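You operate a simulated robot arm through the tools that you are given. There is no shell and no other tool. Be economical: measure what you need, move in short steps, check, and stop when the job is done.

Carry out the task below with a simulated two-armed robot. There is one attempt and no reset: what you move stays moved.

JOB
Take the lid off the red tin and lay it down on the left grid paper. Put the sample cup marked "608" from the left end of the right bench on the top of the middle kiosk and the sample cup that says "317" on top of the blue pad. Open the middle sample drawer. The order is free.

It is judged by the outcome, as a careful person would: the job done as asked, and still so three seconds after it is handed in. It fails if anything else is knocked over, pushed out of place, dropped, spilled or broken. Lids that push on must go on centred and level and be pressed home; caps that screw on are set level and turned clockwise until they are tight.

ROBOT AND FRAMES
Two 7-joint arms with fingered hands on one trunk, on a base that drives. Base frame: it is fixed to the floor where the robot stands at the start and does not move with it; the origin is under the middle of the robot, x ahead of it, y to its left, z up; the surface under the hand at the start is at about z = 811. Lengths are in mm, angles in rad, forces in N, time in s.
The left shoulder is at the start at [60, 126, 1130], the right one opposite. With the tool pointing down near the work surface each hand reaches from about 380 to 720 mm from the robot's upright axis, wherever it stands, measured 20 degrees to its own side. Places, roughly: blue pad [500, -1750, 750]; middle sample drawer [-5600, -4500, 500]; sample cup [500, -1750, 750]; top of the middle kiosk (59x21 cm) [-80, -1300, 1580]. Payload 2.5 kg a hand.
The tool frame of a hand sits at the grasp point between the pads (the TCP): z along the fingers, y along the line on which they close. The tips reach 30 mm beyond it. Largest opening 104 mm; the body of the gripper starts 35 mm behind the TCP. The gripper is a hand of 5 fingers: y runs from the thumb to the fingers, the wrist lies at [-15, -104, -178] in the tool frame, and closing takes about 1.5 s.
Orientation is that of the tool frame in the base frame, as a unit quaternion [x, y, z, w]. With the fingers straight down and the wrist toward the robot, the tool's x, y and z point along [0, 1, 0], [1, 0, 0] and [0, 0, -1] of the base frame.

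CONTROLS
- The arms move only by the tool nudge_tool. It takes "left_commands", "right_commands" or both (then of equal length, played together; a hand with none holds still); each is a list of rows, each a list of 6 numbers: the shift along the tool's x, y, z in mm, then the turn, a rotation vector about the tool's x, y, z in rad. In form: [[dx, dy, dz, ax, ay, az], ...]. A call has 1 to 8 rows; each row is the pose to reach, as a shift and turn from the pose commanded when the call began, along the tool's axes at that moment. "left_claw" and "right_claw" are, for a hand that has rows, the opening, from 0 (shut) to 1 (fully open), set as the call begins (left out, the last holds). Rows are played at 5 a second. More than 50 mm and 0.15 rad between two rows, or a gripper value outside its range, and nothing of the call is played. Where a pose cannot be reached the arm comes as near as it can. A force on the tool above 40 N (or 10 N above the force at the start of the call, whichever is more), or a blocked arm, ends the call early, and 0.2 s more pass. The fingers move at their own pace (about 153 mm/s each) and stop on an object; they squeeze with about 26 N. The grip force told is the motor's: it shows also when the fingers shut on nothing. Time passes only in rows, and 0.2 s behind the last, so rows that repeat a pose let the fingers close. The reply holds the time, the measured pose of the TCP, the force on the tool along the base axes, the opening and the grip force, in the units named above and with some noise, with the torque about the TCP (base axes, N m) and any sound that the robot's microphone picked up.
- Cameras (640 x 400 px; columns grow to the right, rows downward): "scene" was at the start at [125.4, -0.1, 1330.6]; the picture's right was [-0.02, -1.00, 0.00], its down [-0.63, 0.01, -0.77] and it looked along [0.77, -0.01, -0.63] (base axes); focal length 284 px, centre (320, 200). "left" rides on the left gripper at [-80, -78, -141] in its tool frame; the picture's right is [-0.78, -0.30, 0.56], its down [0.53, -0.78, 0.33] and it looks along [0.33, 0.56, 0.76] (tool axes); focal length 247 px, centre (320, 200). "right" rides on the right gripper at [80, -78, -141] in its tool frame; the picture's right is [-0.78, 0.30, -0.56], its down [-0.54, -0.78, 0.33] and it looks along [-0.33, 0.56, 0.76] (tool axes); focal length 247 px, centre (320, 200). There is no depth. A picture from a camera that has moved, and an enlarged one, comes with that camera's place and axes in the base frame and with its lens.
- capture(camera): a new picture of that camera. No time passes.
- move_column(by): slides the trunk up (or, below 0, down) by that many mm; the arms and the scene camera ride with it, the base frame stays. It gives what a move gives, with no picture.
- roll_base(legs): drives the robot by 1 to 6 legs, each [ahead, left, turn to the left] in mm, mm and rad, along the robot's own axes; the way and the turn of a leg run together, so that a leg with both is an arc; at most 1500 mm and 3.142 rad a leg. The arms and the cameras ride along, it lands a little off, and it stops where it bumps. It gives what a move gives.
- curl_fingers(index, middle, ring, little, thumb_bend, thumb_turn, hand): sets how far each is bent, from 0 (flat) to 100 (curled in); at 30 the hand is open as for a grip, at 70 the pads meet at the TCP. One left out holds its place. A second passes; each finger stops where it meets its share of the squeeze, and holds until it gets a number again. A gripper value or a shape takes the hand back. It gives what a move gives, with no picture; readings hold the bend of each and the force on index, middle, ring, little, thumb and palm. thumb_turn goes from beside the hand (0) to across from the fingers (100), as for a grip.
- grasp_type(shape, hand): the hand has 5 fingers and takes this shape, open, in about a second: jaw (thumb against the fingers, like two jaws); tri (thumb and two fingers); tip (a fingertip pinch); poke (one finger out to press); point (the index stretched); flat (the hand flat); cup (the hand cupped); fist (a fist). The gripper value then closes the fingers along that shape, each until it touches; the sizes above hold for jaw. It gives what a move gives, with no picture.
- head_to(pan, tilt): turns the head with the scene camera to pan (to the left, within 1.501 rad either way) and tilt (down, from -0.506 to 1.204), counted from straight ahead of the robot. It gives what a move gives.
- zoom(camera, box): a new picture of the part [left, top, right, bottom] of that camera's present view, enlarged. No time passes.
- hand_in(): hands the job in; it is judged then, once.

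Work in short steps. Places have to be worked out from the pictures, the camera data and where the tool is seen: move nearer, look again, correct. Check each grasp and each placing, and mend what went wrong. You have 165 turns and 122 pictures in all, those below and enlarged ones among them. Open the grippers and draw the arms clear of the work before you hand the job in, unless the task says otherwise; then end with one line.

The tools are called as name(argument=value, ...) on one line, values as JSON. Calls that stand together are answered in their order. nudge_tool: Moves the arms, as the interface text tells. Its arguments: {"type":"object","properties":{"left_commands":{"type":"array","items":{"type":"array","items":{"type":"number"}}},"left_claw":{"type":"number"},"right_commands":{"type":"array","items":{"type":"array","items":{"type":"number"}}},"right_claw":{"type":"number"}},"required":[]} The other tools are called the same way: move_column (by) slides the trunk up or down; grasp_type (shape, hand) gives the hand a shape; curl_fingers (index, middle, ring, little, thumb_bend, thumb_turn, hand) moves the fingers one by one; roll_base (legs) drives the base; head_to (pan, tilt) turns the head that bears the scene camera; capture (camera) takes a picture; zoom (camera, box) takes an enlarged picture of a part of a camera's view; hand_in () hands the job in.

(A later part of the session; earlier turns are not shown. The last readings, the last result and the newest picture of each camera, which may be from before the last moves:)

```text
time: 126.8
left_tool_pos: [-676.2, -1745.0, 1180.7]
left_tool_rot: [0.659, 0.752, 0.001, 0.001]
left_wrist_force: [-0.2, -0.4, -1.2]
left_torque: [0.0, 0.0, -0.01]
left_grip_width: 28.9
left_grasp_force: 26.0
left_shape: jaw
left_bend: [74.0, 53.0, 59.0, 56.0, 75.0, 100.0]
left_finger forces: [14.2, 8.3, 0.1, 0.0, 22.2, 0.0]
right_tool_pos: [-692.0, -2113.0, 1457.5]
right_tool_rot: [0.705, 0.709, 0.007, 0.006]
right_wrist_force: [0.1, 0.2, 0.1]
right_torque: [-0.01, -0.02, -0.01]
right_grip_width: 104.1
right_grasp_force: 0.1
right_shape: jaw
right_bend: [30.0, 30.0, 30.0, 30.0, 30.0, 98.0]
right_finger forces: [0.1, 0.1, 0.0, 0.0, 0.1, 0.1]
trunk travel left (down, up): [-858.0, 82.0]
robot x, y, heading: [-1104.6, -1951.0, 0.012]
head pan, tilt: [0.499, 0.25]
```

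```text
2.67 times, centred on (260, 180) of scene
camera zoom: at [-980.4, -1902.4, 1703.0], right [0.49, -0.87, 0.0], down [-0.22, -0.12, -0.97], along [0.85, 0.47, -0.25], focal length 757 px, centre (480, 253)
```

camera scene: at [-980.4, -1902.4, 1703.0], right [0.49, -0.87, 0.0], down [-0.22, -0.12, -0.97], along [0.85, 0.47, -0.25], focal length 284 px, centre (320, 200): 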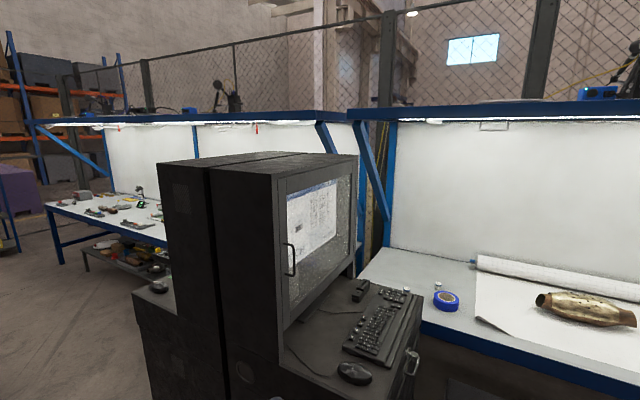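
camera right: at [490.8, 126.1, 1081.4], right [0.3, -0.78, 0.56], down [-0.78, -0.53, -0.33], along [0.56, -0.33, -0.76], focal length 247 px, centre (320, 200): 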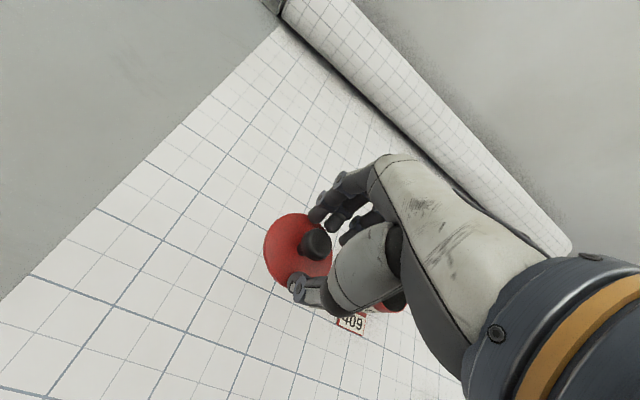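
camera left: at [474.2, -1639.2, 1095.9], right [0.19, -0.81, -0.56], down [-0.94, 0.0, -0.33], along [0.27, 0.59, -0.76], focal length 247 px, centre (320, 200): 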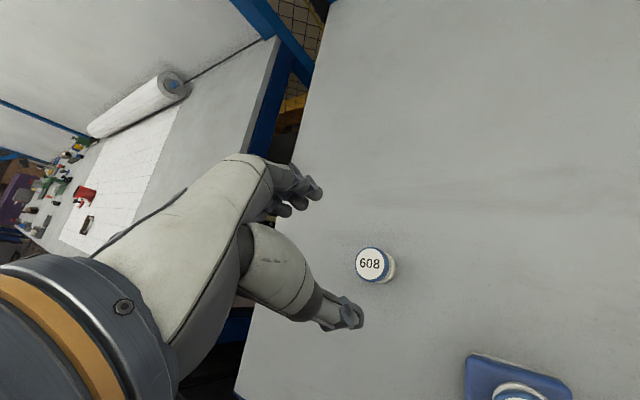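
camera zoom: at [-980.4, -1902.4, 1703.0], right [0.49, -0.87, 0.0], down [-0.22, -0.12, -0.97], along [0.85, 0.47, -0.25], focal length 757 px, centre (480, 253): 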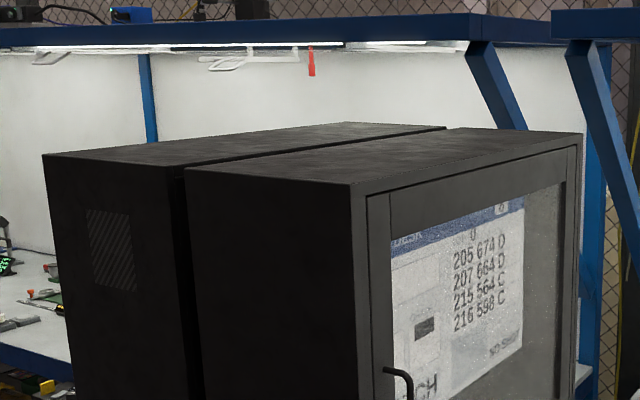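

The middle kiosk top is clear. I strafe left in the aisle to line the left hand up with it, then raise the trunk fully.

roll_base(legs=[[0, 450, -0.01]])

move_column(by=82)

nudge_tool(left_commands=[[0, 0, -45, 0, 0, 0], [0, 0, -90, 0, 0, 0], [0, 0, -135, 0, 0, 0], [0, 0, -180, 0, 0, 0], [0, 0, -225, 0, 0, 0], [0, 0, -270, 0, 0, 0], [0, 0, -315, 0, 0, 0], [0, 0, -360, 0, 0, 0]])

capture(camera="scene")

```text
time: 129.5
left_tool_pos: [-675.0, -1311.5, 1181.0]
left_tool_rot: [0.664, 0.747, 0.0, 0.0]
left_wrist_force: [0.0, 0.0, -0.8]
left_torque: [0.02, -0.02, 0.01]
left_grip_width: 28.5
left_grasp_force: 25.9
left_shape: jaw
left_bend: [74.0, 53.0, 59.0, 56.0, 75.0, 100.0]
left_finger forces: [14.2, 8.4, 0.1, 0.1, 22.1, 0.0]
right_tool_pos: [-694.7, -1679.4, 1457.0]
right_tool_rot: [0.71, 0.705, 0.007, 0.005]
right_wrist_force: [0.2, 0.3, -0.5]
right_torque: [-0.01, 0.0, -0.02]
right_grip_width: 104.1
right_grasp_force: 0.1
right_shape: jaw
right_bend: [30.0, 30.0, 30.0, 30.0, 30.0, 98.0]
right_finger forces: [0.1, 0.0, 0.0, 0.1, 0.0, 0.0]
trunk travel left (down, up): [-858.0, 82.0]
robot x, y, heading: [-1103.8, -1512.3, 0.002]
head pan, tilt: [0.499, 0.25]
```

```text
time: 130.7
left_tool_pos: [-676.0, -1310.6, 1263.0]
left_tool_rot: [0.665, 0.747, 0.0, 0.0]
left_wrist_force: [-0.1, -0.2, -0.1]
left_torque: [0.01, 0.03, -0.03]
left_grip_width: 28.7
left_grasp_force: 26.3
left_shape: jaw
left_bend: [74.0, 53.0, 59.0, 56.0, 75.0, 100.0]
left_finger forces: [14.2, 8.4, 0.0, 0.0, 22.1, 0.1]
right_tool_pos: [-695.6, -1679.3, 1539.1]
right_tool_rot: [0.71, 0.704, 0.006, 0.006]
right_wrist_force: [0.6, -0.3, 0.5]
right_torque: [0.02, 0.05, 0.0]
right_grip_width: 104.1
right_grasp_force: 0.0
right_shape: jaw
right_bend: [30.0, 30.0, 30.0, 30.0, 30.0, 98.0]
right_finger forces: [0.1, 0.0, 0.0, 0.0, 0.0, 0.0]
trunk travel left (down, up): [-940.0, 0.0]
robot x, y, heading: [-1105.2, -1511.6, -0.001]
head pan, tilt: [0.499, 0.25]
```

```text
time: 132.5
left_tool_pos: [-674.7, -1312.3, 1622.3]
left_tool_rot: [0.665, 0.747, -0.001, -0.001]
left_wrist_force: [-0.8, -0.1, 0.7]
left_torque: [0.0, -0.02, -0.03]
left_grip_width: 28.5
left_grasp_force: 25.8
left_shape: jaw
left_bend: [74.0, 53.0, 59.0, 56.0, 75.0, 100.0]
left_finger forces: [14.1, 8.6, 0.1, 0.0, 21.9, 0.0]
right_tool_pos: [-696.9, -1680.5, 1539.5]
right_tool_rot: [0.71, 0.704, 0.008, 0.006]
right_wrist_force: [-0.4, 0.3, 0.1]
right_torque: [-0.01, 0.0, -0.01]
right_grip_width: 103.7
right_grasp_force: 0.0
right_shape: jaw
right_bend: [30.0, 30.0, 30.0, 30.0, 30.0, 98.0]
right_finger forces: [0.1, 0.0, 0.0, 0.1, 0.0, 0.1]
trunk travel left (down, up): [-940.0, 0.0]
robot x, y, heading: [-1105.5, -1511.6, -0.001]
head pan, tilt: [0.499, 0.25]
```

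```text
50 pictures are left
camera scene: at [-982.5, -1465.4, 1785.1], right [0.48, -0.88, 0.0], down [-0.22, -0.12, -0.97], along [0.85, 0.46, -0.25], focal length 284 px, centre (320, 200)
```

scene: 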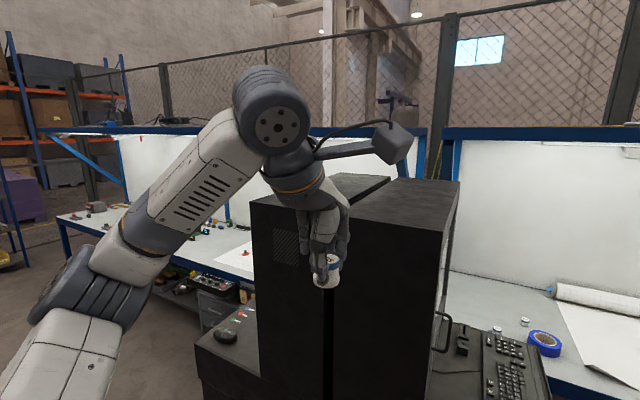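

Corners give the middle top as x≈-360…215, front y≈-1420, z≈1588; the hand is lined up at y -1312. I raise to z≈1685, then drive forward 300.

nudge_tool(left_commands=[[0, 0, -30, 0, 0, 0], [0, 0, -63, 0, 0, 0]])

roll_base(legs=[[300, 0, 0]])

head_to(pan=0.35, tilt=0.4)

capture(camera="scene")

capture(camera="left")

```text
time: 133.1
left_tool_pos: [-675.8, -1312.0, 1687.8]
left_tool_rot: [0.664, 0.747, 0.001, 0.0]
left_wrist_force: [0.0, 0.8, -1.1]
left_torque: [0.01, 0.0, -0.03]
left_grip_width: 28.4
left_grasp_force: 26.5
left_shape: jaw
left_bend: [74.0, 53.0, 59.0, 56.0, 75.0, 100.0]
left_finger forces: [14.2, 8.5, 0.0, 0.0, 21.9, 0.0]
right_tool_pos: [-696.8, -1680.2, 1539.7]
right_tool_rot: [0.709, 0.705, 0.007, 0.006]
right_wrist_force: [0.1, -0.1, -0.4]
right_torque: [-0.01, 0.0, -0.03]
right_grip_width: 104.1
right_grasp_force: 0.0
right_shape: jaw
right_bend: [30.0, 30.0, 30.0, 30.0, 30.0, 98.0]
right_finger forces: [0.0, 0.1, 0.0, 0.0, 0.0, 0.0]
trunk travel left (down, up): [-940.0, 0.0]
robot x, y, heading: [-1105.2, -1508.0, -0.003]
head pan, tilt: [0.499, 0.25]
```

```text
time: 135.1
left_tool_pos: [-380.5, -1313.7, 1685.9]
left_tool_rot: [0.665, 0.747, 0.0, 0.001]
left_wrist_force: [-0.3, 0.0, -0.8]
left_torque: [-0.04, 0.0, 0.01]
left_grip_width: 28.5
left_grasp_force: 25.9
left_shape: jaw
left_bend: [74.0, 53.0, 59.0, 56.0, 75.0, 100.0]
left_finger forces: [14.1, 8.5, 0.0, 0.0, 21.9, 0.0]
right_tool_pos: [-402.0, -1681.3, 1539.4]
right_tool_rot: [0.71, 0.704, 0.008, 0.006]
right_wrist_force: [-0.3, -0.5, -0.6]
right_torque: [0.02, 0.02, 0.0]
right_grip_width: 104.1
right_grasp_force: 0.0
right_shape: jaw
right_bend: [30.0, 30.0, 30.0, 30.0, 30.0, 98.0]
right_finger forces: [0.0, 0.0, 0.0, 0.0, 0.0, 0.0]
trunk travel left (down, up): [-940.0, 0.0]
robot x, y, heading: [-804.0, -1515.6, -0.005]
head pan, tilt: [0.499, 0.25]
```

```text
time: 135.8
left_tool_pos: [-378.1, -1314.2, 1686.6]
left_tool_rot: [0.665, 0.747, 0.001, 0.0]
left_wrist_force: [-0.2, -0.2, -0.3]
left_torque: [0.01, 0.04, -0.02]
left_grip_width: 28.4
left_grasp_force: 25.8
left_shape: jaw
left_bend: [74.0, 53.0, 59.0, 56.0, 75.0, 100.0]
left_finger forces: [14.2, 8.5, 0.0, 0.0, 21.9, 0.0]
right_tool_pos: [-401.3, -1681.6, 1540.0]
right_tool_rot: [0.71, 0.704, 0.007, 0.006]
right_wrist_force: [-0.3, -0.2, -0.3]
right_torque: [-0.03, 0.02, -0.02]
right_grip_width: 104.0
right_grasp_force: 0.0
right_shape: jaw
right_bend: [30.0, 30.0, 30.0, 30.0, 30.0, 98.0]
right_finger forces: [0.0, 0.0, 0.0, 0.1, 0.1, 0.0]
trunk travel left (down, up): [-940.0, 0.0]
robot x, y, heading: [-809.7, -1516.4, -0.004]
head pan, tilt: [0.351, 0.4]
```

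```text
49 pictures are left
camera scene: at [-680.6, -1478.9, 1771.0], right [0.34, -0.94, 0.0], down [-0.37, -0.13, -0.92], along [0.87, 0.31, -0.39], focal length 284 px, centre (320, 200)
```

scene: 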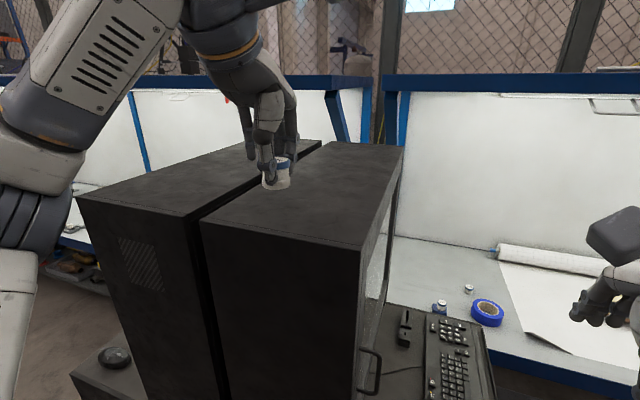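

```text
48 pictures are left
camera left: at [-445.2, -1401.4, 1827.9], right [-0.2, -0.81, -0.56], down [-0.83, 0.44, -0.33], along [0.51, 0.4, -0.76], focal length 247 px, centre (320, 200)
```

left: 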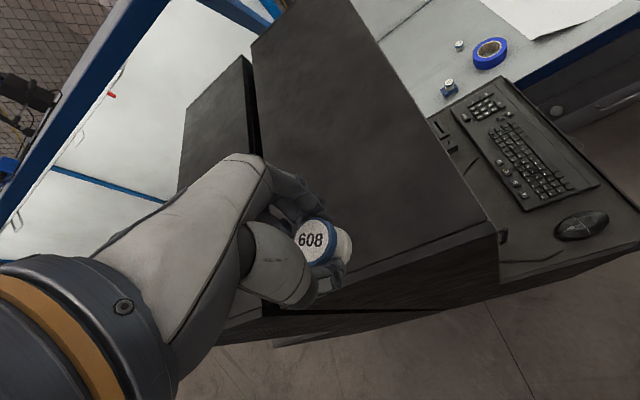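

The middle top is x -388…212, y -1425…-1193, z≈1583. I extend to [-250,-1310] and check.

nudge_tool(left_commands=[[-4, 43, 0, 0, 0, 0], [-8, 86, 0, 0, 0, 0], [-11, 128, 0, 0, 0, 0], [-11, 128, 20, 0, 0, 0], [-11, 128, 45, 0, 0, 0]])

capture(camera="scene")

capture(camera="left")

```text
time: 137.0
left_tool_pos: [-251.1, -1311.6, 1642.5]
left_tool_rot: [0.665, 0.746, 0.001, 0.001]
left_wrist_force: [0.0, -0.3, -0.1]
left_torque: [0.0, -0.02, 0.0]
left_grip_width: 28.5
left_grasp_force: 25.9
left_shape: jaw
left_bend: [74.0, 53.0, 59.0, 56.0, 75.0, 100.0]
left_finger forces: [14.1, 8.6, 0.0, 0.0, 21.9, 0.0]
right_tool_pos: [-400.2, -1680.3, 1539.1]
right_tool_rot: [0.71, 0.704, 0.007, 0.005]
right_wrist_force: [0.1, 0.2, 0.1]
right_torque: [-0.01, -0.02, 0.0]
right_grip_width: 103.9
right_grasp_force: 0.1
right_shape: jaw
right_bend: [30.0, 30.0, 30.0, 30.0, 30.0, 98.0]
right_finger forces: [0.1, 0.0, 0.1, 0.1, 0.0, 0.0]
trunk travel left (down, up): [-940.0, 0.0]
robot x, y, heading: [-804.8, -1508.7, -0.007]
head pan, tilt: [0.351, 0.4]
```

```text
47 pictures are left
camera scene: at [-681.0, -1478.5, 1771.1], right [0.34, -0.94, 0.0], down [-0.37, -0.13, -0.92], along [0.87, 0.31, -0.39], focal length 284 px, centre (320, 200)
```

scene: 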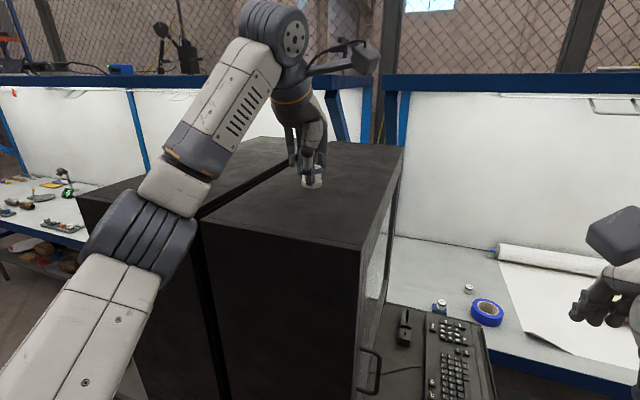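

```text
46 pictures are left
camera left: at [-318.6, -1399.6, 1783.3], right [-0.2, -0.8, -0.56], down [-0.83, 0.44, -0.33], along [0.52, 0.4, -0.76], focal length 247 px, centre (320, 200)
```

left: 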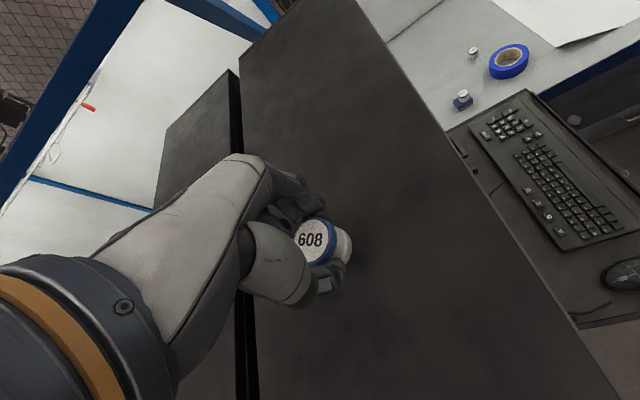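

Over the middle top. I lower in small steps to contact.

nudge_tool(left_commands=[[0, 0, 8, 0, 0, 0], [0, 0, 12, 0, 0, 0], [0, 0, 14, 0, 0, 0], [0, 0, 16, 0, 0, 0], [0, 0, 18, 0, 0, 0], [0, 0, 20, 0, 0, 0]])

```text
time: 138.4
left_tool_pos: [-249.5, -1311.1, 1623.0]
left_tool_rot: [0.666, 0.746, 0.002, 0.004]
left_wrist_force: [-0.2, -0.3, 6.9]
left_torque: [0.02, -0.14, 0.0]
left_grip_width: 28.7
left_grasp_force: 26.1
left_shape: jaw
left_bend: [74.0, 53.0, 59.0, 56.0, 75.0, 100.0]
left_finger forces: [14.6, 9.2, 0.0, 0.0, 22.3, 0.0]
right_tool_pos: [-401.7, -1682.4, 1539.3]
right_tool_rot: [0.71, 0.704, 0.007, 0.007]
right_wrist_force: [-0.7, -0.6, -0.2]
right_torque: [0.0, 0.0, 0.01]
right_grip_width: 103.9
right_grasp_force: 0.1
right_shape: jaw
right_bend: [30.0, 30.0, 30.0, 30.0, 30.0, 98.0]
right_finger forces: [0.0, 0.0, 0.0, 0.0, 0.1, 0.0]
trunk travel left (down, up): [-940.0, 0.0]
robot x, y, heading: [-809.0, -1510.2, -0.005]
head pan, tilt: [0.351, 0.4]
```

Contact at 1623 with about 7 N. I release and rise.

nudge_tool(left_commands=[[0, 0, 0, 0, 0, 0], [0, 0, 0, 0, 0, 0], [0, 0, 0, 0, 0, 0], [0, 0, 0, 0, 0, 0], [0, 0, 0, 0, 0, 0]], left_claw=0.85)

nudge_tool(left_commands=[[0, 0, -15, 0, 0, 0], [0, 0, -40, 0, 0, 0], [0, 0, -60, 0, 0, 0], [0, -40, -65, 0, 0, 0], [0, -80, -70, 0, 0, 0], [0, -120, -70, 0, 0, 0]])

capture(camera="scene")

```text
time: 139.6
left_tool_pos: [-250.6, -1310.1, 1621.1]
left_tool_rot: [0.665, 0.747, 0.0, 0.001]
left_wrist_force: [0.3, 0.5, 0.0]
left_torque: [0.03, 0.0, -0.01]
left_grip_width: 88.3
left_grasp_force: 0.1
left_shape: jaw
left_bend: [27.0, 33.0, 31.0, 32.0, 44.0, 99.0]
left_finger forces: [0.0, 0.1, 0.0, 0.1, 0.1, 0.0]
right_tool_pos: [-400.7, -1681.6, 1538.3]
right_tool_rot: [0.71, 0.704, 0.008, 0.006]
right_wrist_force: [0.6, 0.5, 0.2]
right_torque: [0.0, -0.02, -0.01]
right_grip_width: 104.0
right_grasp_force: 0.0
right_shape: jaw
right_bend: [30.0, 30.0, 30.0, 30.0, 30.0, 98.0]
right_finger forces: [0.0, 0.1, 0.0, 0.1, 0.0, 0.0]
trunk travel left (down, up): [-940.0, 0.0]
robot x, y, heading: [-811.9, -1511.3, -0.001]
head pan, tilt: [0.351, 0.4]
```

```text
time: 141.0
left_tool_pos: [-371.0, -1321.8, 1692.5]
left_tool_rot: [0.665, 0.746, 0.001, 0.0]
left_wrist_force: [0.6, -0.4, -1.1]
left_torque: [-0.01, 0.01, 0.0]
left_grip_width: 88.5
left_grasp_force: 0.0
left_shape: jaw
left_bend: [27.0, 33.0, 31.0, 32.0, 44.0, 99.0]
left_finger forces: [0.1, 0.0, 0.0, 0.1, 0.1, 0.0]
right_tool_pos: [-402.5, -1680.4, 1539.7]
right_tool_rot: [0.71, 0.704, 0.007, 0.006]
right_wrist_force: [-0.9, -0.3, -0.6]
right_torque: [0.01, -0.03, 0.02]
right_grip_width: 104.2
right_grasp_force: 0.1
right_shape: jaw
right_bend: [30.0, 30.0, 30.0, 30.0, 30.0, 98.0]
right_finger forces: [0.0, 0.0, 0.0, 0.0, 0.0, 0.0]
trunk travel left (down, up): [-940.0, 0.0]
robot x, y, heading: [-811.9, -1509.9, -0.008]
head pan, tilt: [0.351, 0.4]
```

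```text
45 pictures are left
camera scene: at [-682.6, -1478.9, 1771.1], right [0.34, -0.94, 0.0], down [-0.37, -0.13, -0.92], along [0.87, 0.31, -0.39], focal length 284 px, centre (320, 200)
```

scene: 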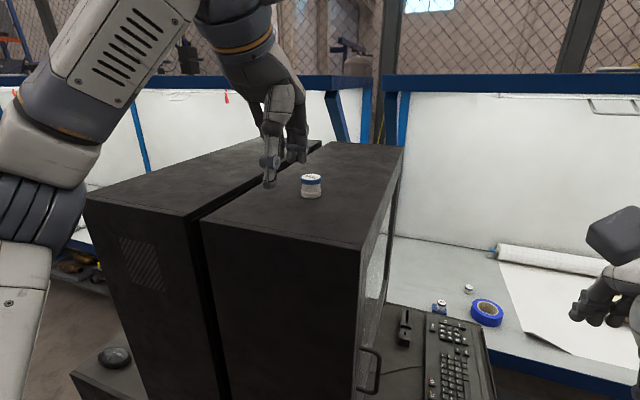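

608 stands on the middle kiosk. Now for the drawer: I back off, lower the trunk, and turn to look toward [-5600,-4500].

roll_base(legs=[[-330, 0, 0]])

move_column(by=-415)

roll_base(legs=[[0, 0, -2.5]])

head_to(pan=0, tilt=0.25)

capture(camera="scene")

```text
time: 143.2
left_tool_pos: [-687.7, -1323.1, 1692.6]
left_tool_rot: [0.669, 0.743, 0.0, 0.0]
left_wrist_force: [0.6, -0.8, 0.3]
left_torque: [-0.01, 0.04, 0.0]
left_grip_width: 88.2
left_grasp_force: 0.0
left_shape: jaw
left_bend: [27.0, 33.0, 31.0, 32.0, 44.0, 99.0]
left_finger forces: [0.1, 0.1, 0.0, 0.0, 0.0, 0.0]
right_tool_pos: [-721.9, -1682.9, 1539.3]
right_tool_rot: [0.714, 0.7, 0.006, 0.006]
right_wrist_force: [-0.6, 0.3, 0.4]
right_torque: [-0.01, 0.02, -0.02]
right_grip_width: 104.1
right_grasp_force: 0.1
right_shape: jaw
right_bend: [30.0, 30.0, 30.0, 30.0, 30.0, 98.0]
right_finger forces: [0.1, 0.0, 0.0, 0.1, 0.0, 0.0]
trunk travel left (down, up): [-940.0, 0.0]
robot x, y, heading: [-1128.4, -1506.3, -0.012]
head pan, tilt: [0.351, 0.4]
```

```text
refused: -415 is not a number from -400 to 400
```

```text
time: 149.5
left_tool_pos: [-1379.6, -1918.1, 1692.6]
left_tool_rot: [0.913, -0.409, -0.001, 0.001]
left_wrist_force: [0.0, -0.6, -0.1]
left_torque: [0.03, 0.01, 0.0]
left_grip_width: 88.6
left_grasp_force: 0.1
left_shape: jaw
left_bend: [27.0, 33.0, 31.0, 32.0, 44.0, 99.0]
left_finger forces: [0.1, 0.1, 0.1, 0.0, 0.0, 0.1]
right_tool_pos: [-1560.6, -1604.6, 1539.5]
right_tool_rot: [0.885, -0.465, -0.003, 0.008]
right_wrist_force: [0.1, 0.3, 0.3]
right_torque: [-0.03, 0.0, -0.01]
right_grip_width: 103.8
right_grasp_force: 0.1
right_shape: jaw
right_bend: [30.0, 30.0, 30.0, 30.0, 30.0, 98.0]
right_finger forces: [0.0, 0.0, 0.0, 0.0, 0.1, 0.0]
trunk travel left (down, up): [-940.0, 0.0]
robot x, y, heading: [-1133.9, -1509.9, -2.531]
head pan, tilt: [0.351, 0.4]
```

```text
time: 150.3
left_tool_pos: [-1378.9, -1915.9, 1691.4]
left_tool_rot: [0.913, -0.409, 0.0, 0.0]
left_wrist_force: [0.9, -0.5, -0.5]
left_torque: [0.01, -0.01, 0.02]
left_grip_width: 88.2
left_grasp_force: 0.0
left_shape: jaw
left_bend: [27.0, 33.0, 31.0, 32.0, 44.0, 99.0]
left_finger forces: [0.0, 0.1, 0.1, 0.1, 0.0, 0.0]
right_tool_pos: [-1561.0, -1605.4, 1538.5]
right_tool_rot: [0.885, -0.465, -0.003, 0.008]
right_wrist_force: [0.1, 0.4, 0.5]
right_torque: [0.0, 0.01, 0.01]
right_grip_width: 103.8
right_grasp_force: 0.0
right_shape: jaw
right_bend: [30.0, 30.0, 30.0, 30.0, 30.0, 98.0]
right_finger forces: [0.0, 0.0, 0.0, 0.0, 0.0, 0.1]
trunk travel left (down, up): [-940.0, 0.0]
robot x, y, heading: [-1127.8, -1509.5, -2.533]
head pan, tilt: [0.0, 0.25]
```

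```text
44 pictures are left
camera scene: at [-1238.6, -1584.2, 1785.0], right [-0.57, 0.82, 0.0], down [0.2, 0.14, -0.97], along [-0.79, -0.56, -0.25], focal length 284 px, centre (320, 200)
```

scene: 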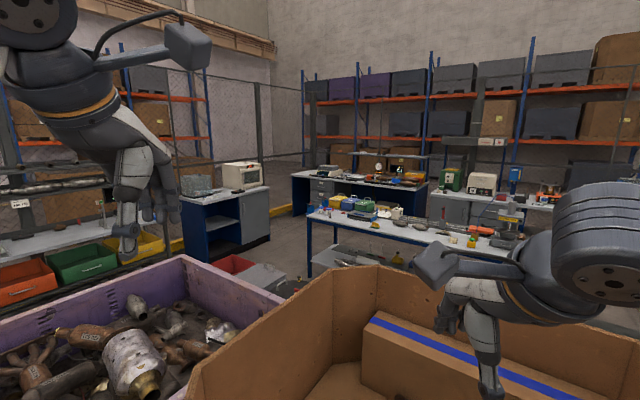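

The target direction is at about pixel (325,198), under the far desk. I zoom there.

zoom(camera="scene", box=[260, 140, 460, 280])

move_column(by=-300)

head_to(pan=0.7, tilt=0.5)

capture(camera="scene")

head_to(pan=-0.9, tilt=0.5)

capture(camera="scene")

```text
2.86 times, centred on (360, 210) of scene
camera zoom: at [-1238.6, -1584.2, 1785.0], right [-0.57, 0.82, 0.0], down [0.2, 0.14, -0.97], along [-0.79, -0.56, -0.25], focal length 811 px, centre (206, 171)
```

zoom: 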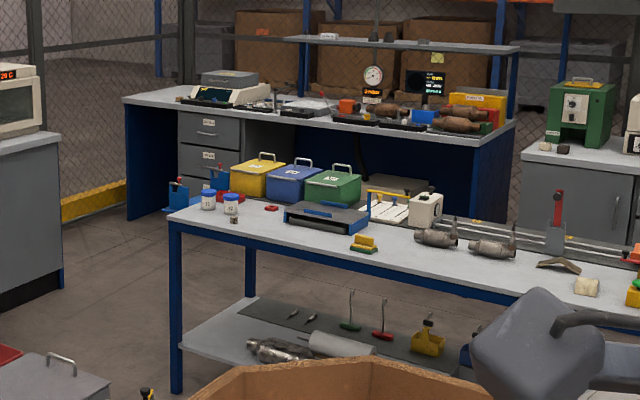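

```text
time: 153.3
left_tool_pos: [-1378.3, -1917.5, 1391.9]
left_tool_rot: [0.912, -0.41, -0.001, 0.0]
left_wrist_force: [-0.3, -0.9, -0.5]
left_torque: [0.01, -0.03, 0.0]
left_grip_width: 88.6
left_grasp_force: 0.0
left_shape: jaw
left_bend: [27.0, 33.0, 31.0, 32.0, 44.0, 99.0]
left_finger forces: [0.0, 0.1, 0.0, 0.0, 0.0, 0.0]
right_tool_pos: [-1561.3, -1604.3, 1239.2]
right_tool_rot: [0.886, -0.464, -0.003, 0.009]
right_wrist_force: [0.1, 0.5, -1.3]
right_torque: [-0.01, 0.0, -0.03]
right_grip_width: 104.0
right_grasp_force: 0.0
right_shape: jaw
right_bend: [30.0, 30.0, 30.0, 30.0, 30.0, 98.0]
right_finger forces: [0.1, 0.1, 0.1, 0.0, 0.0, 0.1]
trunk travel left (down, up): [-640.0, 300.0]
robot x, y, heading: [-1125.4, -1510.2, -2.532]
head pan, tilt: [0.0, 0.25]
```

```text
time: 154.4
left_tool_pos: [-1379.5, -1916.5, 1392.0]
left_tool_rot: [0.912, -0.41, -0.001, 0.001]
left_wrist_force: [0.0, -0.2, -0.5]
left_torque: [0.02, 0.03, 0.03]
left_grip_width: 88.2
left_grasp_force: 0.0
left_shape: jaw
left_bend: [27.0, 33.0, 31.0, 32.0, 44.0, 99.0]
left_finger forces: [0.1, 0.0, 0.0, 0.0, 0.0, 0.1]
right_tool_pos: [-1560.6, -1604.9, 1239.9]
right_tool_rot: [0.885, -0.466, -0.003, 0.008]
right_wrist_force: [0.2, -0.6, -0.2]
right_torque: [-0.02, 0.02, 0.01]
right_grip_width: 104.1
right_grasp_force: 0.2
right_shape: jaw
right_bend: [30.0, 30.0, 30.0, 30.0, 30.0, 98.0]
right_finger forces: [0.1, 0.0, 0.0, 0.1, 0.0, 0.0]
trunk travel left (down, up): [-640.0, 300.0]
robot x, y, heading: [-1130.0, -1505.7, -2.532]
head pan, tilt: [0.7, 0.499]
```

```text
42 pictures are left
camera scene: at [-1185.8, -1618.5, 1462.0], right [-0.97, 0.26, 0.0], down [0.12, 0.46, -0.88], along [-0.23, -0.85, -0.48], focal length 284 px, centre (320, 200)
```

scene: 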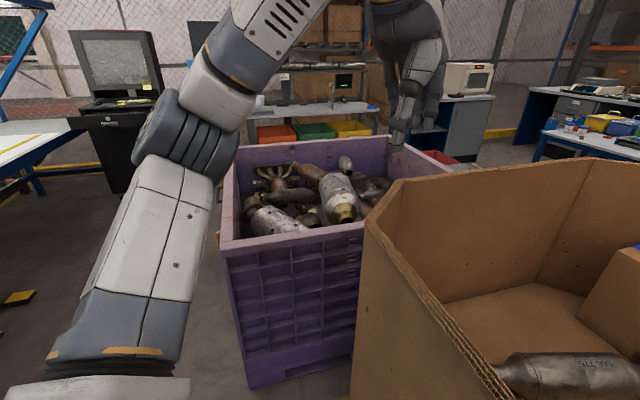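

```text
time: 156.1
left_tool_pos: [-1378.5, -1917.7, 1392.5]
left_tool_rot: [0.912, -0.409, 0.0, 0.001]
left_wrist_force: [-0.7, -0.8, 0.9]
left_torque: [0.03, -0.03, 0.01]
left_grip_width: 88.4
left_grasp_force: 0.2
left_shape: jaw
left_bend: [27.0, 33.0, 31.0, 32.0, 44.0, 99.0]
left_finger forces: [0.0, 0.0, 0.0, 0.1, 0.1, 0.0]
right_tool_pos: [-1560.8, -1605.2, 1239.3]
right_tool_rot: [0.885, -0.465, -0.003, 0.008]
right_wrist_force: [0.6, 0.6, 0.0]
right_torque: [0.01, 0.03, 0.02]
right_grip_width: 104.1
right_grasp_force: 0.1
right_shape: jaw
right_bend: [30.0, 30.0, 30.0, 30.0, 30.0, 98.0]
right_finger forces: [0.0, 0.0, 0.0, 0.0, 0.1, 0.0]
trunk travel left (down, up): [-640.0, 300.0]
robot x, y, heading: [-1126.5, -1507.7, -2.531]
head pan, tilt: [-0.901, 0.499]
```

```text
41 pictures are left
camera scene: at [-1249.4, -1504.6, 1461.9], right [0.29, 0.96, 0.0], down [0.46, -0.14, -0.88], along [-0.84, 0.25, -0.48], focal length 284 px, centre (320, 200)
```

scene: 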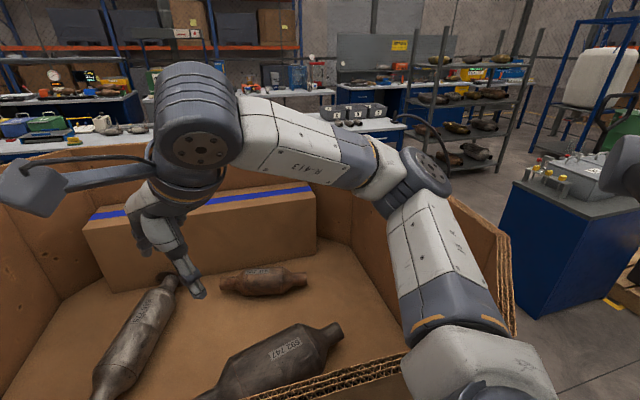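

The "sample drawers" are in the far desk: a stack at about [-5600,-4600], facing +x. I go around the purple crate on its south-east side; first leg down the aisle.

roll_base(legs=[[0, 0, 0.96], [500, 350, 0], [1000, 200, 0], [800, 0, 0]])

head_to(pan=-0.9, tilt=0.35)

capture(camera="scene")

```text
time: 170.6
left_tool_pos: [-427.4, -4232.7, 1391.2]
left_tool_rot: [0.999, 0.051, 0.0, 0.001]
left_wrist_force: [-0.4, -0.2, -1.3]
left_torque: [0.0, 0.04, -0.02]
left_grip_width: 88.4
left_grasp_force: 0.1
left_shape: jaw
left_bend: [27.0, 33.0, 31.0, 32.0, 44.0, 99.0]
left_finger forces: [0.0, 0.0, 0.1, 0.1, 0.1, 0.0]
right_tool_pos: [-786.4, -4196.6, 1239.5]
right_tool_rot: [1.0, -0.01, 0.001, 0.009]
right_wrist_force: [-0.8, 0.2, -0.3]
right_torque: [0.0, 0.0, 0.01]
right_grip_width: 104.1
right_grasp_force: 0.0
right_shape: jaw
right_bend: [30.0, 30.0, 30.0, 30.0, 30.0, 98.0]
right_finger forces: [0.0, 0.0, 0.0, 0.1, 0.1, 0.0]
trunk travel left (down, up): [-640.0, 300.0]
robot x, y, heading: [-611.3, -3788.8, -1.586]
head pan, tilt: [-0.901, 0.499]
```

```text
time: 171.3
left_tool_pos: [-427.0, -4231.4, 1392.8]
left_tool_rot: [0.999, 0.052, 0.001, 0.001]
left_wrist_force: [0.3, -1.0, -0.1]
left_torque: [0.02, -0.05, -0.03]
left_grip_width: 88.1
left_grasp_force: 0.1
left_shape: jaw
left_bend: [27.0, 33.0, 31.0, 32.0, 44.0, 99.0]
left_finger forces: [0.0, 0.0, 0.1, 0.0, 0.0, 0.0]
right_tool_pos: [-786.1, -4196.1, 1239.5]
right_tool_rot: [1.0, -0.011, 0.001, 0.01]
right_wrist_force: [-0.2, 0.8, -0.7]
right_torque: [-0.01, 0.01, 0.0]
right_grip_width: 104.0
right_grasp_force: 0.1
right_shape: jaw
right_bend: [30.0, 30.0, 30.0, 30.0, 30.0, 98.0]
right_finger forces: [0.0, 0.1, 0.0, 0.0, 0.0, 0.1]
trunk travel left (down, up): [-640.0, 300.0]
robot x, y, heading: [-614.9, -3785.2, -1.581]
head pan, tilt: [-0.901, 0.351]
```

```text
40 pictures are left
camera scene: at [-686.4, -3885.6, 1475.6], right [-0.61, 0.79, 0.0], down [0.27, 0.21, -0.94], along [-0.74, -0.57, -0.34], focal length 284 px, centre (320, 200)
```

scene: 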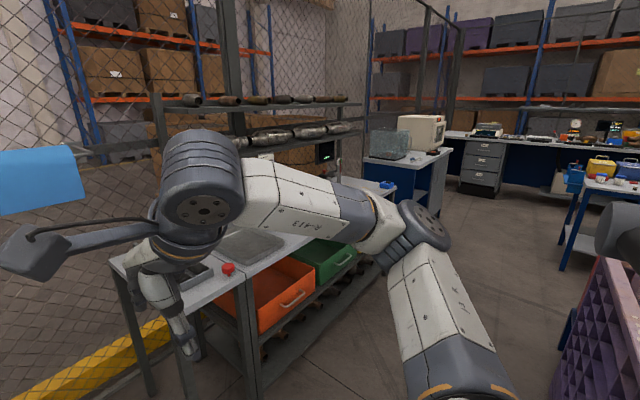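

The corridor between crate and shelf is ~1.2 m wide and the three-drawer stack is visible at its end. I go into it and drive west.

roll_base(legs=[[390, 0, 0], [0, 0, -1.56], [1400, 0, 0]])

head_to(pan=0, tilt=0.35)

capture(camera="scene")

```text
time: 184.2
left_tool_pos: [-2480.1, -4348.2, 1392.1]
left_tool_rot: [0.744, -0.669, 0.0, 0.0]
left_wrist_force: [0.4, -0.1, -0.6]
left_torque: [-0.01, 0.01, 0.01]
left_grip_width: 88.3
left_grasp_force: 0.0
left_shape: jaw
left_bend: [27.0, 33.0, 31.0, 32.0, 44.0, 99.0]
left_finger forces: [0.1, 0.0, 0.1, 0.1, 0.1, 0.0]
right_tool_pos: [-2446.6, -3988.1, 1239.1]
right_tool_rot: [-0.701, 0.713, 0.006, -0.007]
right_wrist_force: [-0.1, -0.3, -0.4]
right_torque: [0.01, -0.04, -0.01]
right_grip_width: 104.0
right_grasp_force: 0.1
right_shape: jaw
right_bend: [30.0, 30.0, 30.0, 30.0, 30.0, 98.0]
right_finger forces: [0.0, 0.0, 0.0, 0.1, 0.0, 0.0]
trunk travel left (down, up): [-640.0, 300.0]
robot x, y, heading: [-2037.5, -4161.7, 3.13]
head pan, tilt: [-0.901, 0.351]
```

```text
time: 185.4
left_tool_pos: [-2481.0, -4349.1, 1391.2]
left_tool_rot: [0.744, -0.668, -0.001, 0.0]
left_wrist_force: [-0.5, -0.6, -0.6]
left_torque: [-0.01, -0.02, -0.01]
left_grip_width: 88.3
left_grasp_force: 0.0
left_shape: jaw
left_bend: [27.0, 33.0, 31.0, 32.0, 44.0, 99.0]
left_finger forces: [0.0, 0.1, 0.1, 0.1, 0.1, 0.1]
right_tool_pos: [-2446.2, -3988.7, 1238.8]
right_tool_rot: [-0.701, 0.713, 0.006, -0.007]
right_wrist_force: [0.0, -0.1, 0.4]
right_torque: [0.04, 0.02, -0.02]
right_grip_width: 103.6
right_grasp_force: 0.1
right_shape: jaw
right_bend: [30.0, 30.0, 30.0, 30.0, 30.0, 98.0]
right_finger forces: [0.0, 0.0, 0.0, 0.0, 0.1, 0.0]
trunk travel left (down, up): [-640.0, 300.0]
robot x, y, heading: [-2040.3, -4163.3, 3.131]
head pan, tilt: [0.0, 0.351]
```

```text
39 pictures are left
camera scene: at [-2172.6, -4159.1, 1475.6], right [0.01, 1.0, 0.0], down [0.34, 0.0, -0.94], along [-0.94, 0.01, -0.34], focal length 284 px, centre (320, 200)
```

scene: 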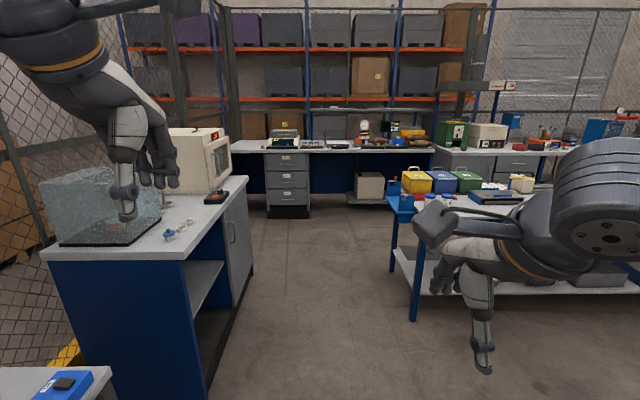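

The way is clear at y≈-4160; drawer stack front is at x≈-5660, y -4810…-4260. I drive on to x≈-4640.

roll_base(legs=[[1300, 0, 0.01], [1300, 0, 0]])

head_to(pan=0.3, tilt=0.6)

capture(camera="scene")

```text
time: 198.0
left_tool_pos: [-5053.1, -4331.5, 1393.5]
left_tool_rot: [0.751, -0.661, 0.0, 0.001]
left_wrist_force: [0.2, 0.2, -0.3]
left_torque: [-0.02, 0.0, 0.0]
left_grip_width: 88.2
left_grasp_force: 0.0
left_shape: jaw
left_bend: [27.0, 33.0, 31.0, 32.0, 44.0, 99.0]
left_finger forces: [0.0, 0.1, 0.0, 0.0, 0.0, 0.1]
right_tool_pos: [-5023.6, -3970.2, 1240.4]
right_tool_rot: [0.707, -0.707, -0.006, 0.008]
right_wrist_force: [-0.1, 0.7, -0.2]
right_torque: [0.02, 0.0, 0.01]
right_grip_width: 103.9
right_grasp_force: 0.1
right_shape: jaw
right_bend: [30.0, 30.0, 30.0, 30.0, 30.0, 98.0]
right_finger forces: [0.1, 0.1, 0.0, 0.0, 0.0, 0.0]
trunk travel left (down, up): [-640.0, 300.0]
robot x, y, heading: [-4613.8, -4140.1, -3.13]
head pan, tilt: [0.0, 0.351]
```

```text
time: 198.8
left_tool_pos: [-5050.9, -4331.7, 1391.8]
left_tool_rot: [0.75, -0.662, 0.0, 0.001]
left_wrist_force: [0.3, 0.8, 0.1]
left_torque: [0.02, 0.02, 0.01]
left_grip_width: 88.3
left_grasp_force: 0.0
left_shape: jaw
left_bend: [27.0, 33.0, 31.0, 32.0, 44.0, 99.0]
left_finger forces: [0.0, 0.0, 0.0, 0.1, 0.0, 0.0]
right_tool_pos: [-5022.8, -3970.5, 1239.1]
right_tool_rot: [0.708, -0.706, -0.007, 0.007]
right_wrist_force: [0.0, 0.0, 0.3]
right_torque: [0.0, 0.02, -0.01]
right_grip_width: 104.2
right_grasp_force: 0.0
right_shape: jaw
right_bend: [30.0, 30.0, 30.0, 30.0, 30.0, 98.0]
right_finger forces: [0.1, 0.0, 0.0, 0.0, 0.0, 0.0]
trunk travel left (down, up): [-640.0, 300.0]
robot x, y, heading: [-4613.9, -4141.6, -3.135]
head pan, tilt: [0.3, 0.6]
```

```text
38 pictures are left
camera scene: at [-4738.4, -4162.6, 1452.9], right [-0.3, 0.95, 0.0], down [0.54, 0.17, -0.83], along [-0.79, -0.25, -0.56], focal length 284 px, centre (320, 200)
```

scene: 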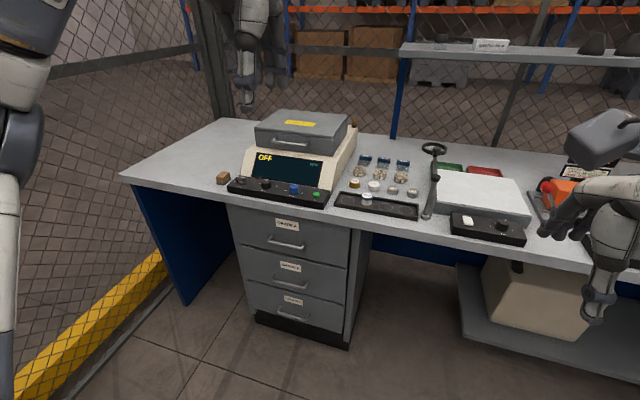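

zoom(camera="scene", box=[220, 190, 380, 350])

```text
2.50 times, centred on (300, 270) of scene
camera zoom: at [-4738.4, -4162.6, 1452.9], right [-0.3, 0.95, 0.0], down [0.54, 0.17, -0.83], along [-0.79, -0.25, -0.56], focal length 710 px, centre (370, 25)
```

zoom: 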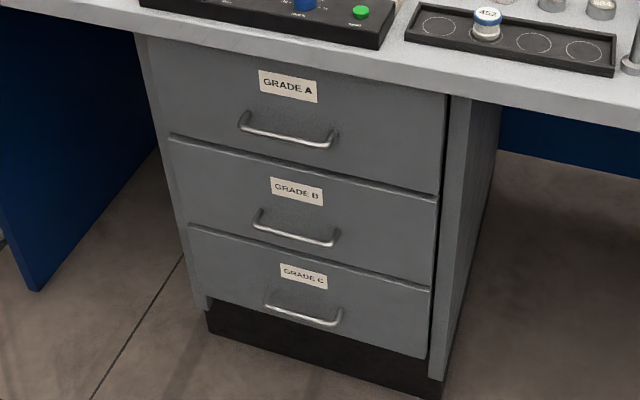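

The middle drawer ("GRADE B") has a horizontal bar handle, about [-5455,-4520,484], 150 mm long. I position the robot at about [-4720,-4350] and lower the trunk.

roll_base(legs=[[105, 205, -0.006]])

move_column(by=-400)

move_column(by=-145)

head_to(pan=0.2, tilt=0.45)

capture(camera="scene")

```text
time: 200.5
left_tool_pos: [-5157.1, -4532.7, 1392.0]
left_tool_rot: [0.747, -0.665, 0.0, 0.001]
left_wrist_force: [-0.1, 0.5, 0.0]
left_torque: [-0.02, -0.02, 0.0]
left_grip_width: 88.3
left_grasp_force: 0.2
left_shape: jaw
left_bend: [27.0, 33.0, 31.0, 32.0, 44.0, 99.0]
left_finger forces: [0.0, 0.0, 0.0, 0.0, 0.1, 0.1]
right_tool_pos: [-5127.0, -4172.5, 1239.3]
right_tool_rot: [-0.703, 0.711, 0.006, -0.006]
right_wrist_force: [-0.6, -0.3, -0.1]
right_torque: [0.01, -0.03, 0.03]
right_grip_width: 104.1
right_grasp_force: 0.0
right_shape: jaw
right_bend: [30.0, 30.0, 30.0, 30.0, 30.0, 98.0]
right_finger forces: [0.1, 0.1, 0.0, 0.0, 0.0, 0.1]
trunk travel left (down, up): [-640.0, 300.0]
robot x, y, heading: [-4719.4, -4337.5, 3.143]
head pan, tilt: [0.3, 0.6]
```

```text
time: 204.3
left_tool_pos: [-5157.1, -4531.6, 993.2]
left_tool_rot: [0.747, -0.665, 0.0, 0.001]
left_wrist_force: [0.5, -0.7, 0.3]
left_torque: [0.0, 0.01, 0.02]
left_grip_width: 88.5
left_grasp_force: 0.0
left_shape: jaw
left_bend: [27.0, 33.0, 31.0, 32.0, 44.0, 99.0]
left_finger forces: [0.0, 0.0, 0.1, 0.0, 0.0, 0.1]
right_tool_pos: [-5125.6, -4172.1, 838.9]
right_tool_rot: [-0.704, 0.71, 0.007, -0.007]
right_wrist_force: [-0.3, 0.0, -0.4]
right_torque: [-0.03, 0.01, -0.03]
right_grip_width: 104.0
right_grasp_force: 0.0
right_shape: jaw
right_bend: [30.0, 30.0, 30.0, 30.0, 30.0, 98.0]
right_finger forces: [0.0, 0.0, 0.0, 0.0, 0.0, 0.0]
trunk travel left (down, up): [-240.0, 700.0]
robot x, y, heading: [-4717.3, -4340.3, 3.138]
head pan, tilt: [0.3, 0.6]
```

```text
time: 206.1
left_tool_pos: [-5157.9, -4530.7, 846.4]
left_tool_rot: [0.746, -0.665, 0.0, 0.001]
left_wrist_force: [-0.5, -0.7, 0.7]
left_torque: [-0.06, 0.02, 0.0]
left_grip_width: 88.4
left_grasp_force: 0.0
left_shape: jaw
left_bend: [27.0, 33.0, 31.0, 32.0, 44.0, 99.0]
left_finger forces: [0.0, 0.0, 0.1, 0.1, 0.0, 0.0]
right_tool_pos: [-5126.6, -4171.7, 694.9]
right_tool_rot: [-0.705, 0.709, 0.007, -0.007]
right_wrist_force: [-0.2, 0.2, 0.6]
right_torque: [0.01, -0.01, -0.04]
right_grip_width: 103.7
right_grasp_force: 0.0
right_shape: jaw
right_bend: [30.0, 30.0, 30.0, 30.0, 30.0, 98.0]
right_finger forces: [0.1, 0.0, 0.1, 0.0, 0.0, 0.0]
trunk travel left (down, up): [-95.0, 845.0]
robot x, y, heading: [-4718.1, -4344.6, 3.138]
head pan, tilt: [0.3, 0.6]
```

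```text
time: 206.8
left_tool_pos: [-5156.4, -4531.2, 847.5]
left_tool_rot: [0.747, -0.665, -0.001, 0.001]
left_wrist_force: [-0.8, -0.1, 0.7]
left_torque: [-0.02, 0.02, 0.01]
left_grip_width: 88.2
left_grasp_force: 0.0
left_shape: jaw
left_bend: [27.0, 33.0, 31.0, 32.0, 44.0, 99.0]
left_finger forces: [0.0, 0.0, 0.0, 0.0, 0.0, 0.0]
right_tool_pos: [-5127.5, -4172.3, 695.3]
right_tool_rot: [-0.704, 0.71, 0.006, -0.007]
right_wrist_force: [0.6, -0.7, 0.3]
right_torque: [-0.01, -0.01, 0.01]
right_grip_width: 104.3
right_grasp_force: 0.0
right_shape: jaw
right_bend: [30.0, 30.0, 30.0, 30.0, 30.0, 98.0]
right_finger forces: [0.0, 0.1, 0.1, 0.1, 0.0, 0.1]
trunk travel left (down, up): [-95.0, 845.0]
robot x, y, heading: [-4718.8, -4336.8, 3.14]
head pan, tilt: [0.201, 0.45]
```

```text
36 pictures are left
camera scene: at [-4848.2, -4357.7, 921.4], right [-0.2, 0.98, 0.0], down [0.43, 0.09, -0.9], along [-0.88, -0.18, -0.44], focal length 284 px, centre (320, 200)
```

scene: 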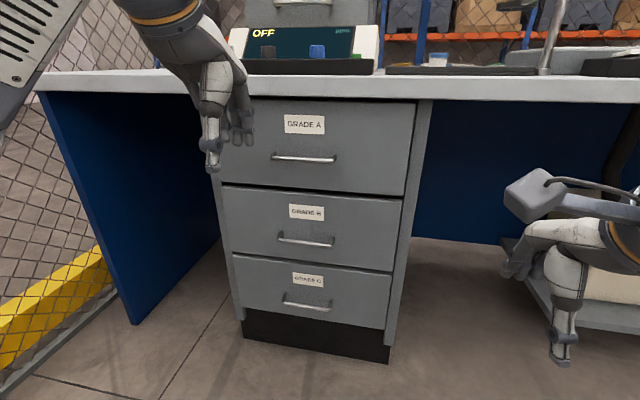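

Triangulated handle bar: [-5427,-4507,522]. I lower the trunk 90 more, square the hand's yaw and move it down in front of the drawers.

move_column(by=-90)

nudge_tool(left_commands=[[-10, 15, 30, 0, 0, 0.04], [-20, 30, 60, 0, 0, 0.08], [-31, 40, 100, 0, 0, 0.116]], left_claw=0.85)

```text
time: 208.0
left_tool_pos: [-5156.3, -4531.9, 757.6]
left_tool_rot: [0.747, -0.665, 0.001, 0.001]
left_wrist_force: [0.2, 0.9, 0.0]
left_torque: [0.0, -0.02, -0.02]
left_grip_width: 88.3
left_grasp_force: 0.0
left_shape: jaw
left_bend: [27.0, 33.0, 31.0, 32.0, 44.0, 99.0]
left_finger forces: [0.0, 0.1, 0.0, 0.0, 0.1, 0.0]
right_tool_pos: [-5126.1, -4171.1, 604.2]
right_tool_rot: [-0.704, 0.71, 0.007, -0.007]
right_wrist_force: [-0.2, 0.7, 0.7]
right_torque: [0.01, -0.01, -0.03]
right_grip_width: 103.9
right_grasp_force: 0.0
right_shape: jaw
right_bend: [30.0, 30.0, 30.0, 30.0, 30.0, 98.0]
right_finger forces: [0.1, 0.1, 0.0, 0.1, 0.0, 0.0]
trunk travel left (down, up): [-5.0, 935.0]
robot x, y, heading: [-4716.8, -4337.5, 3.141]
head pan, tilt: [0.201, 0.45]
```

```text
time: 208.8
left_tool_pos: [-5200.2, -4506.2, 657.4]
left_tool_rot: [-0.706, 0.708, 0.001, -0.002]
left_wrist_force: [-0.3, -0.4, 0.5]
left_torque: [0.01, 0.0, 0.02]
left_grip_width: 88.3
left_grasp_force: 0.1
left_shape: jaw
left_bend: [27.0, 33.0, 31.0, 32.0, 44.0, 99.0]
left_finger forces: [0.0, 0.0, 0.0, 0.0, 0.0, 0.1]
right_tool_pos: [-5126.0, -4172.2, 605.2]
right_tool_rot: [-0.705, 0.709, 0.006, -0.007]
right_wrist_force: [-0.4, -0.2, -0.1]
right_torque: [-0.01, -0.02, 0.05]
right_grip_width: 104.1
right_grasp_force: 0.1
right_shape: jaw
right_bend: [30.0, 30.0, 30.0, 30.0, 30.0, 98.0]
right_finger forces: [0.0, 0.0, 0.1, 0.0, 0.0, 0.0]
trunk travel left (down, up): [-5.0, 935.0]
robot x, y, heading: [-4720.0, -4342.8, 3.138]
head pan, tilt: [0.201, 0.45]
```

Squared. Now I pitch the hand forward (fingers toward the drawer) while lowering.

nudge_tool(left_commands=[[0, 0, 12, -0.14, 0, 0], [0, 0, 24, -0.28, 0, 0], [0, 0, 36, -0.42, 0, 0], [0, 5, 50, -0.56, 0, 0], [0, 10, 65, -0.7, 0, 0], [0, 15, 80, -0.84, 0, 0], [0, 20, 95, -0.98, 0, 0], [0, 25, 110, -1.12, 0, 0]])

nudge_tool(left_commands=[[0, 0, 0, -0.14, 0, 0], [0, 0, 0, -0.28, 0, 0], [0, 0, 0, -0.42, 0, 0], [0, 0, 0, -0.45, 0, 0]])

capture(camera="scene")

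capture(camera="left")

```text
time: 210.6
left_tool_pos: [-5224.2, -4504.0, 547.5]
left_tool_rot: [-0.599, 0.599, 0.377, -0.376]
left_wrist_force: [0.0, -0.6, -0.3]
left_torque: [-0.02, -0.03, -0.02]
left_grip_width: 88.5
left_grasp_force: 0.0
left_shape: jaw
left_bend: [27.0, 33.0, 31.0, 32.0, 44.0, 99.0]
left_finger forces: [0.1, 0.0, 0.0, 0.0, 0.1, 0.1]
right_tool_pos: [-5126.5, -4170.8, 604.2]
right_tool_rot: [-0.704, 0.71, 0.007, -0.007]
right_wrist_force: [-0.1, 0.2, 1.0]
right_torque: [-0.01, -0.01, 0.0]
right_grip_width: 104.1
right_grasp_force: 0.0
right_shape: jaw
right_bend: [30.0, 30.0, 30.0, 30.0, 30.0, 98.0]
right_finger forces: [0.1, 0.0, 0.0, 0.0, 0.0, 0.0]
trunk travel left (down, up): [-5.0, 935.0]
robot x, y, heading: [-4719.8, -4343.1, 3.14]
head pan, tilt: [0.201, 0.45]
```

```text
time: 211.6
left_tool_pos: [-5223.7, -4504.9, 547.9]
left_tool_rot: [0.5, -0.5, -0.5, 0.5]
left_wrist_force: [0.2, 0.0, 0.6]
left_torque: [0.04, 0.0, 0.03]
left_grip_width: 88.4
left_grasp_force: 0.0
left_shape: jaw
left_bend: [27.0, 33.0, 31.0, 32.0, 44.0, 99.0]
left_finger forces: [0.1, 0.0, 0.1, 0.0, 0.1, 0.0]
right_tool_pos: [-5127.4, -4171.3, 604.2]
right_tool_rot: [-0.704, 0.711, 0.006, -0.007]
right_wrist_force: [-0.4, 0.1, 1.0]
right_torque: [-0.01, -0.01, 0.01]
right_grip_width: 103.9
right_grasp_force: 0.1
right_shape: jaw
right_bend: [30.0, 30.0, 30.0, 30.0, 30.0, 98.0]
right_finger forces: [0.1, 0.0, 0.1, 0.0, 0.1, 0.1]
trunk travel left (down, up): [-5.0, 935.0]
robot x, y, heading: [-4717.8, -4340.9, 3.138]
head pan, tilt: [0.201, 0.45]
```

```text
35 pictures are left
camera scene: at [-4848.2, -4357.7, 831.4], right [-0.2, 0.98, 0.0], down [0.43, 0.09, -0.9], along [-0.88, -0.18, -0.44], focal length 284 px, centre (320, 200)
```

scene: 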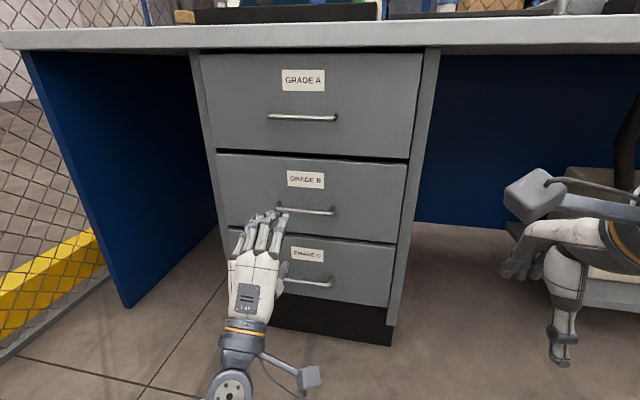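

```text
34 pictures are left
camera left: at [-5082.8, -4424.2, 470.5], right [-0.56, 0.78, -0.3], down [-0.33, -0.53, -0.78], along [-0.76, -0.33, 0.56], focal length 247 px, centre (320, 200)
```

left: 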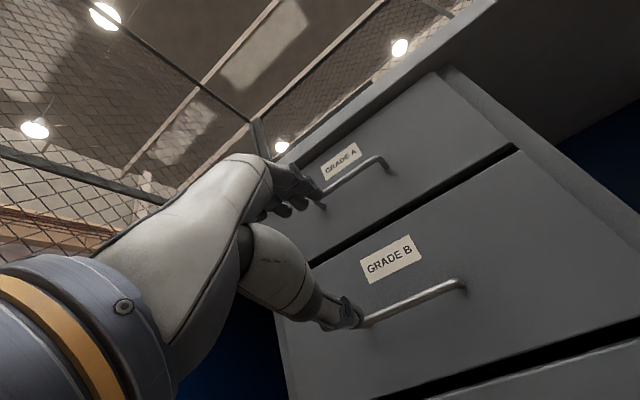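

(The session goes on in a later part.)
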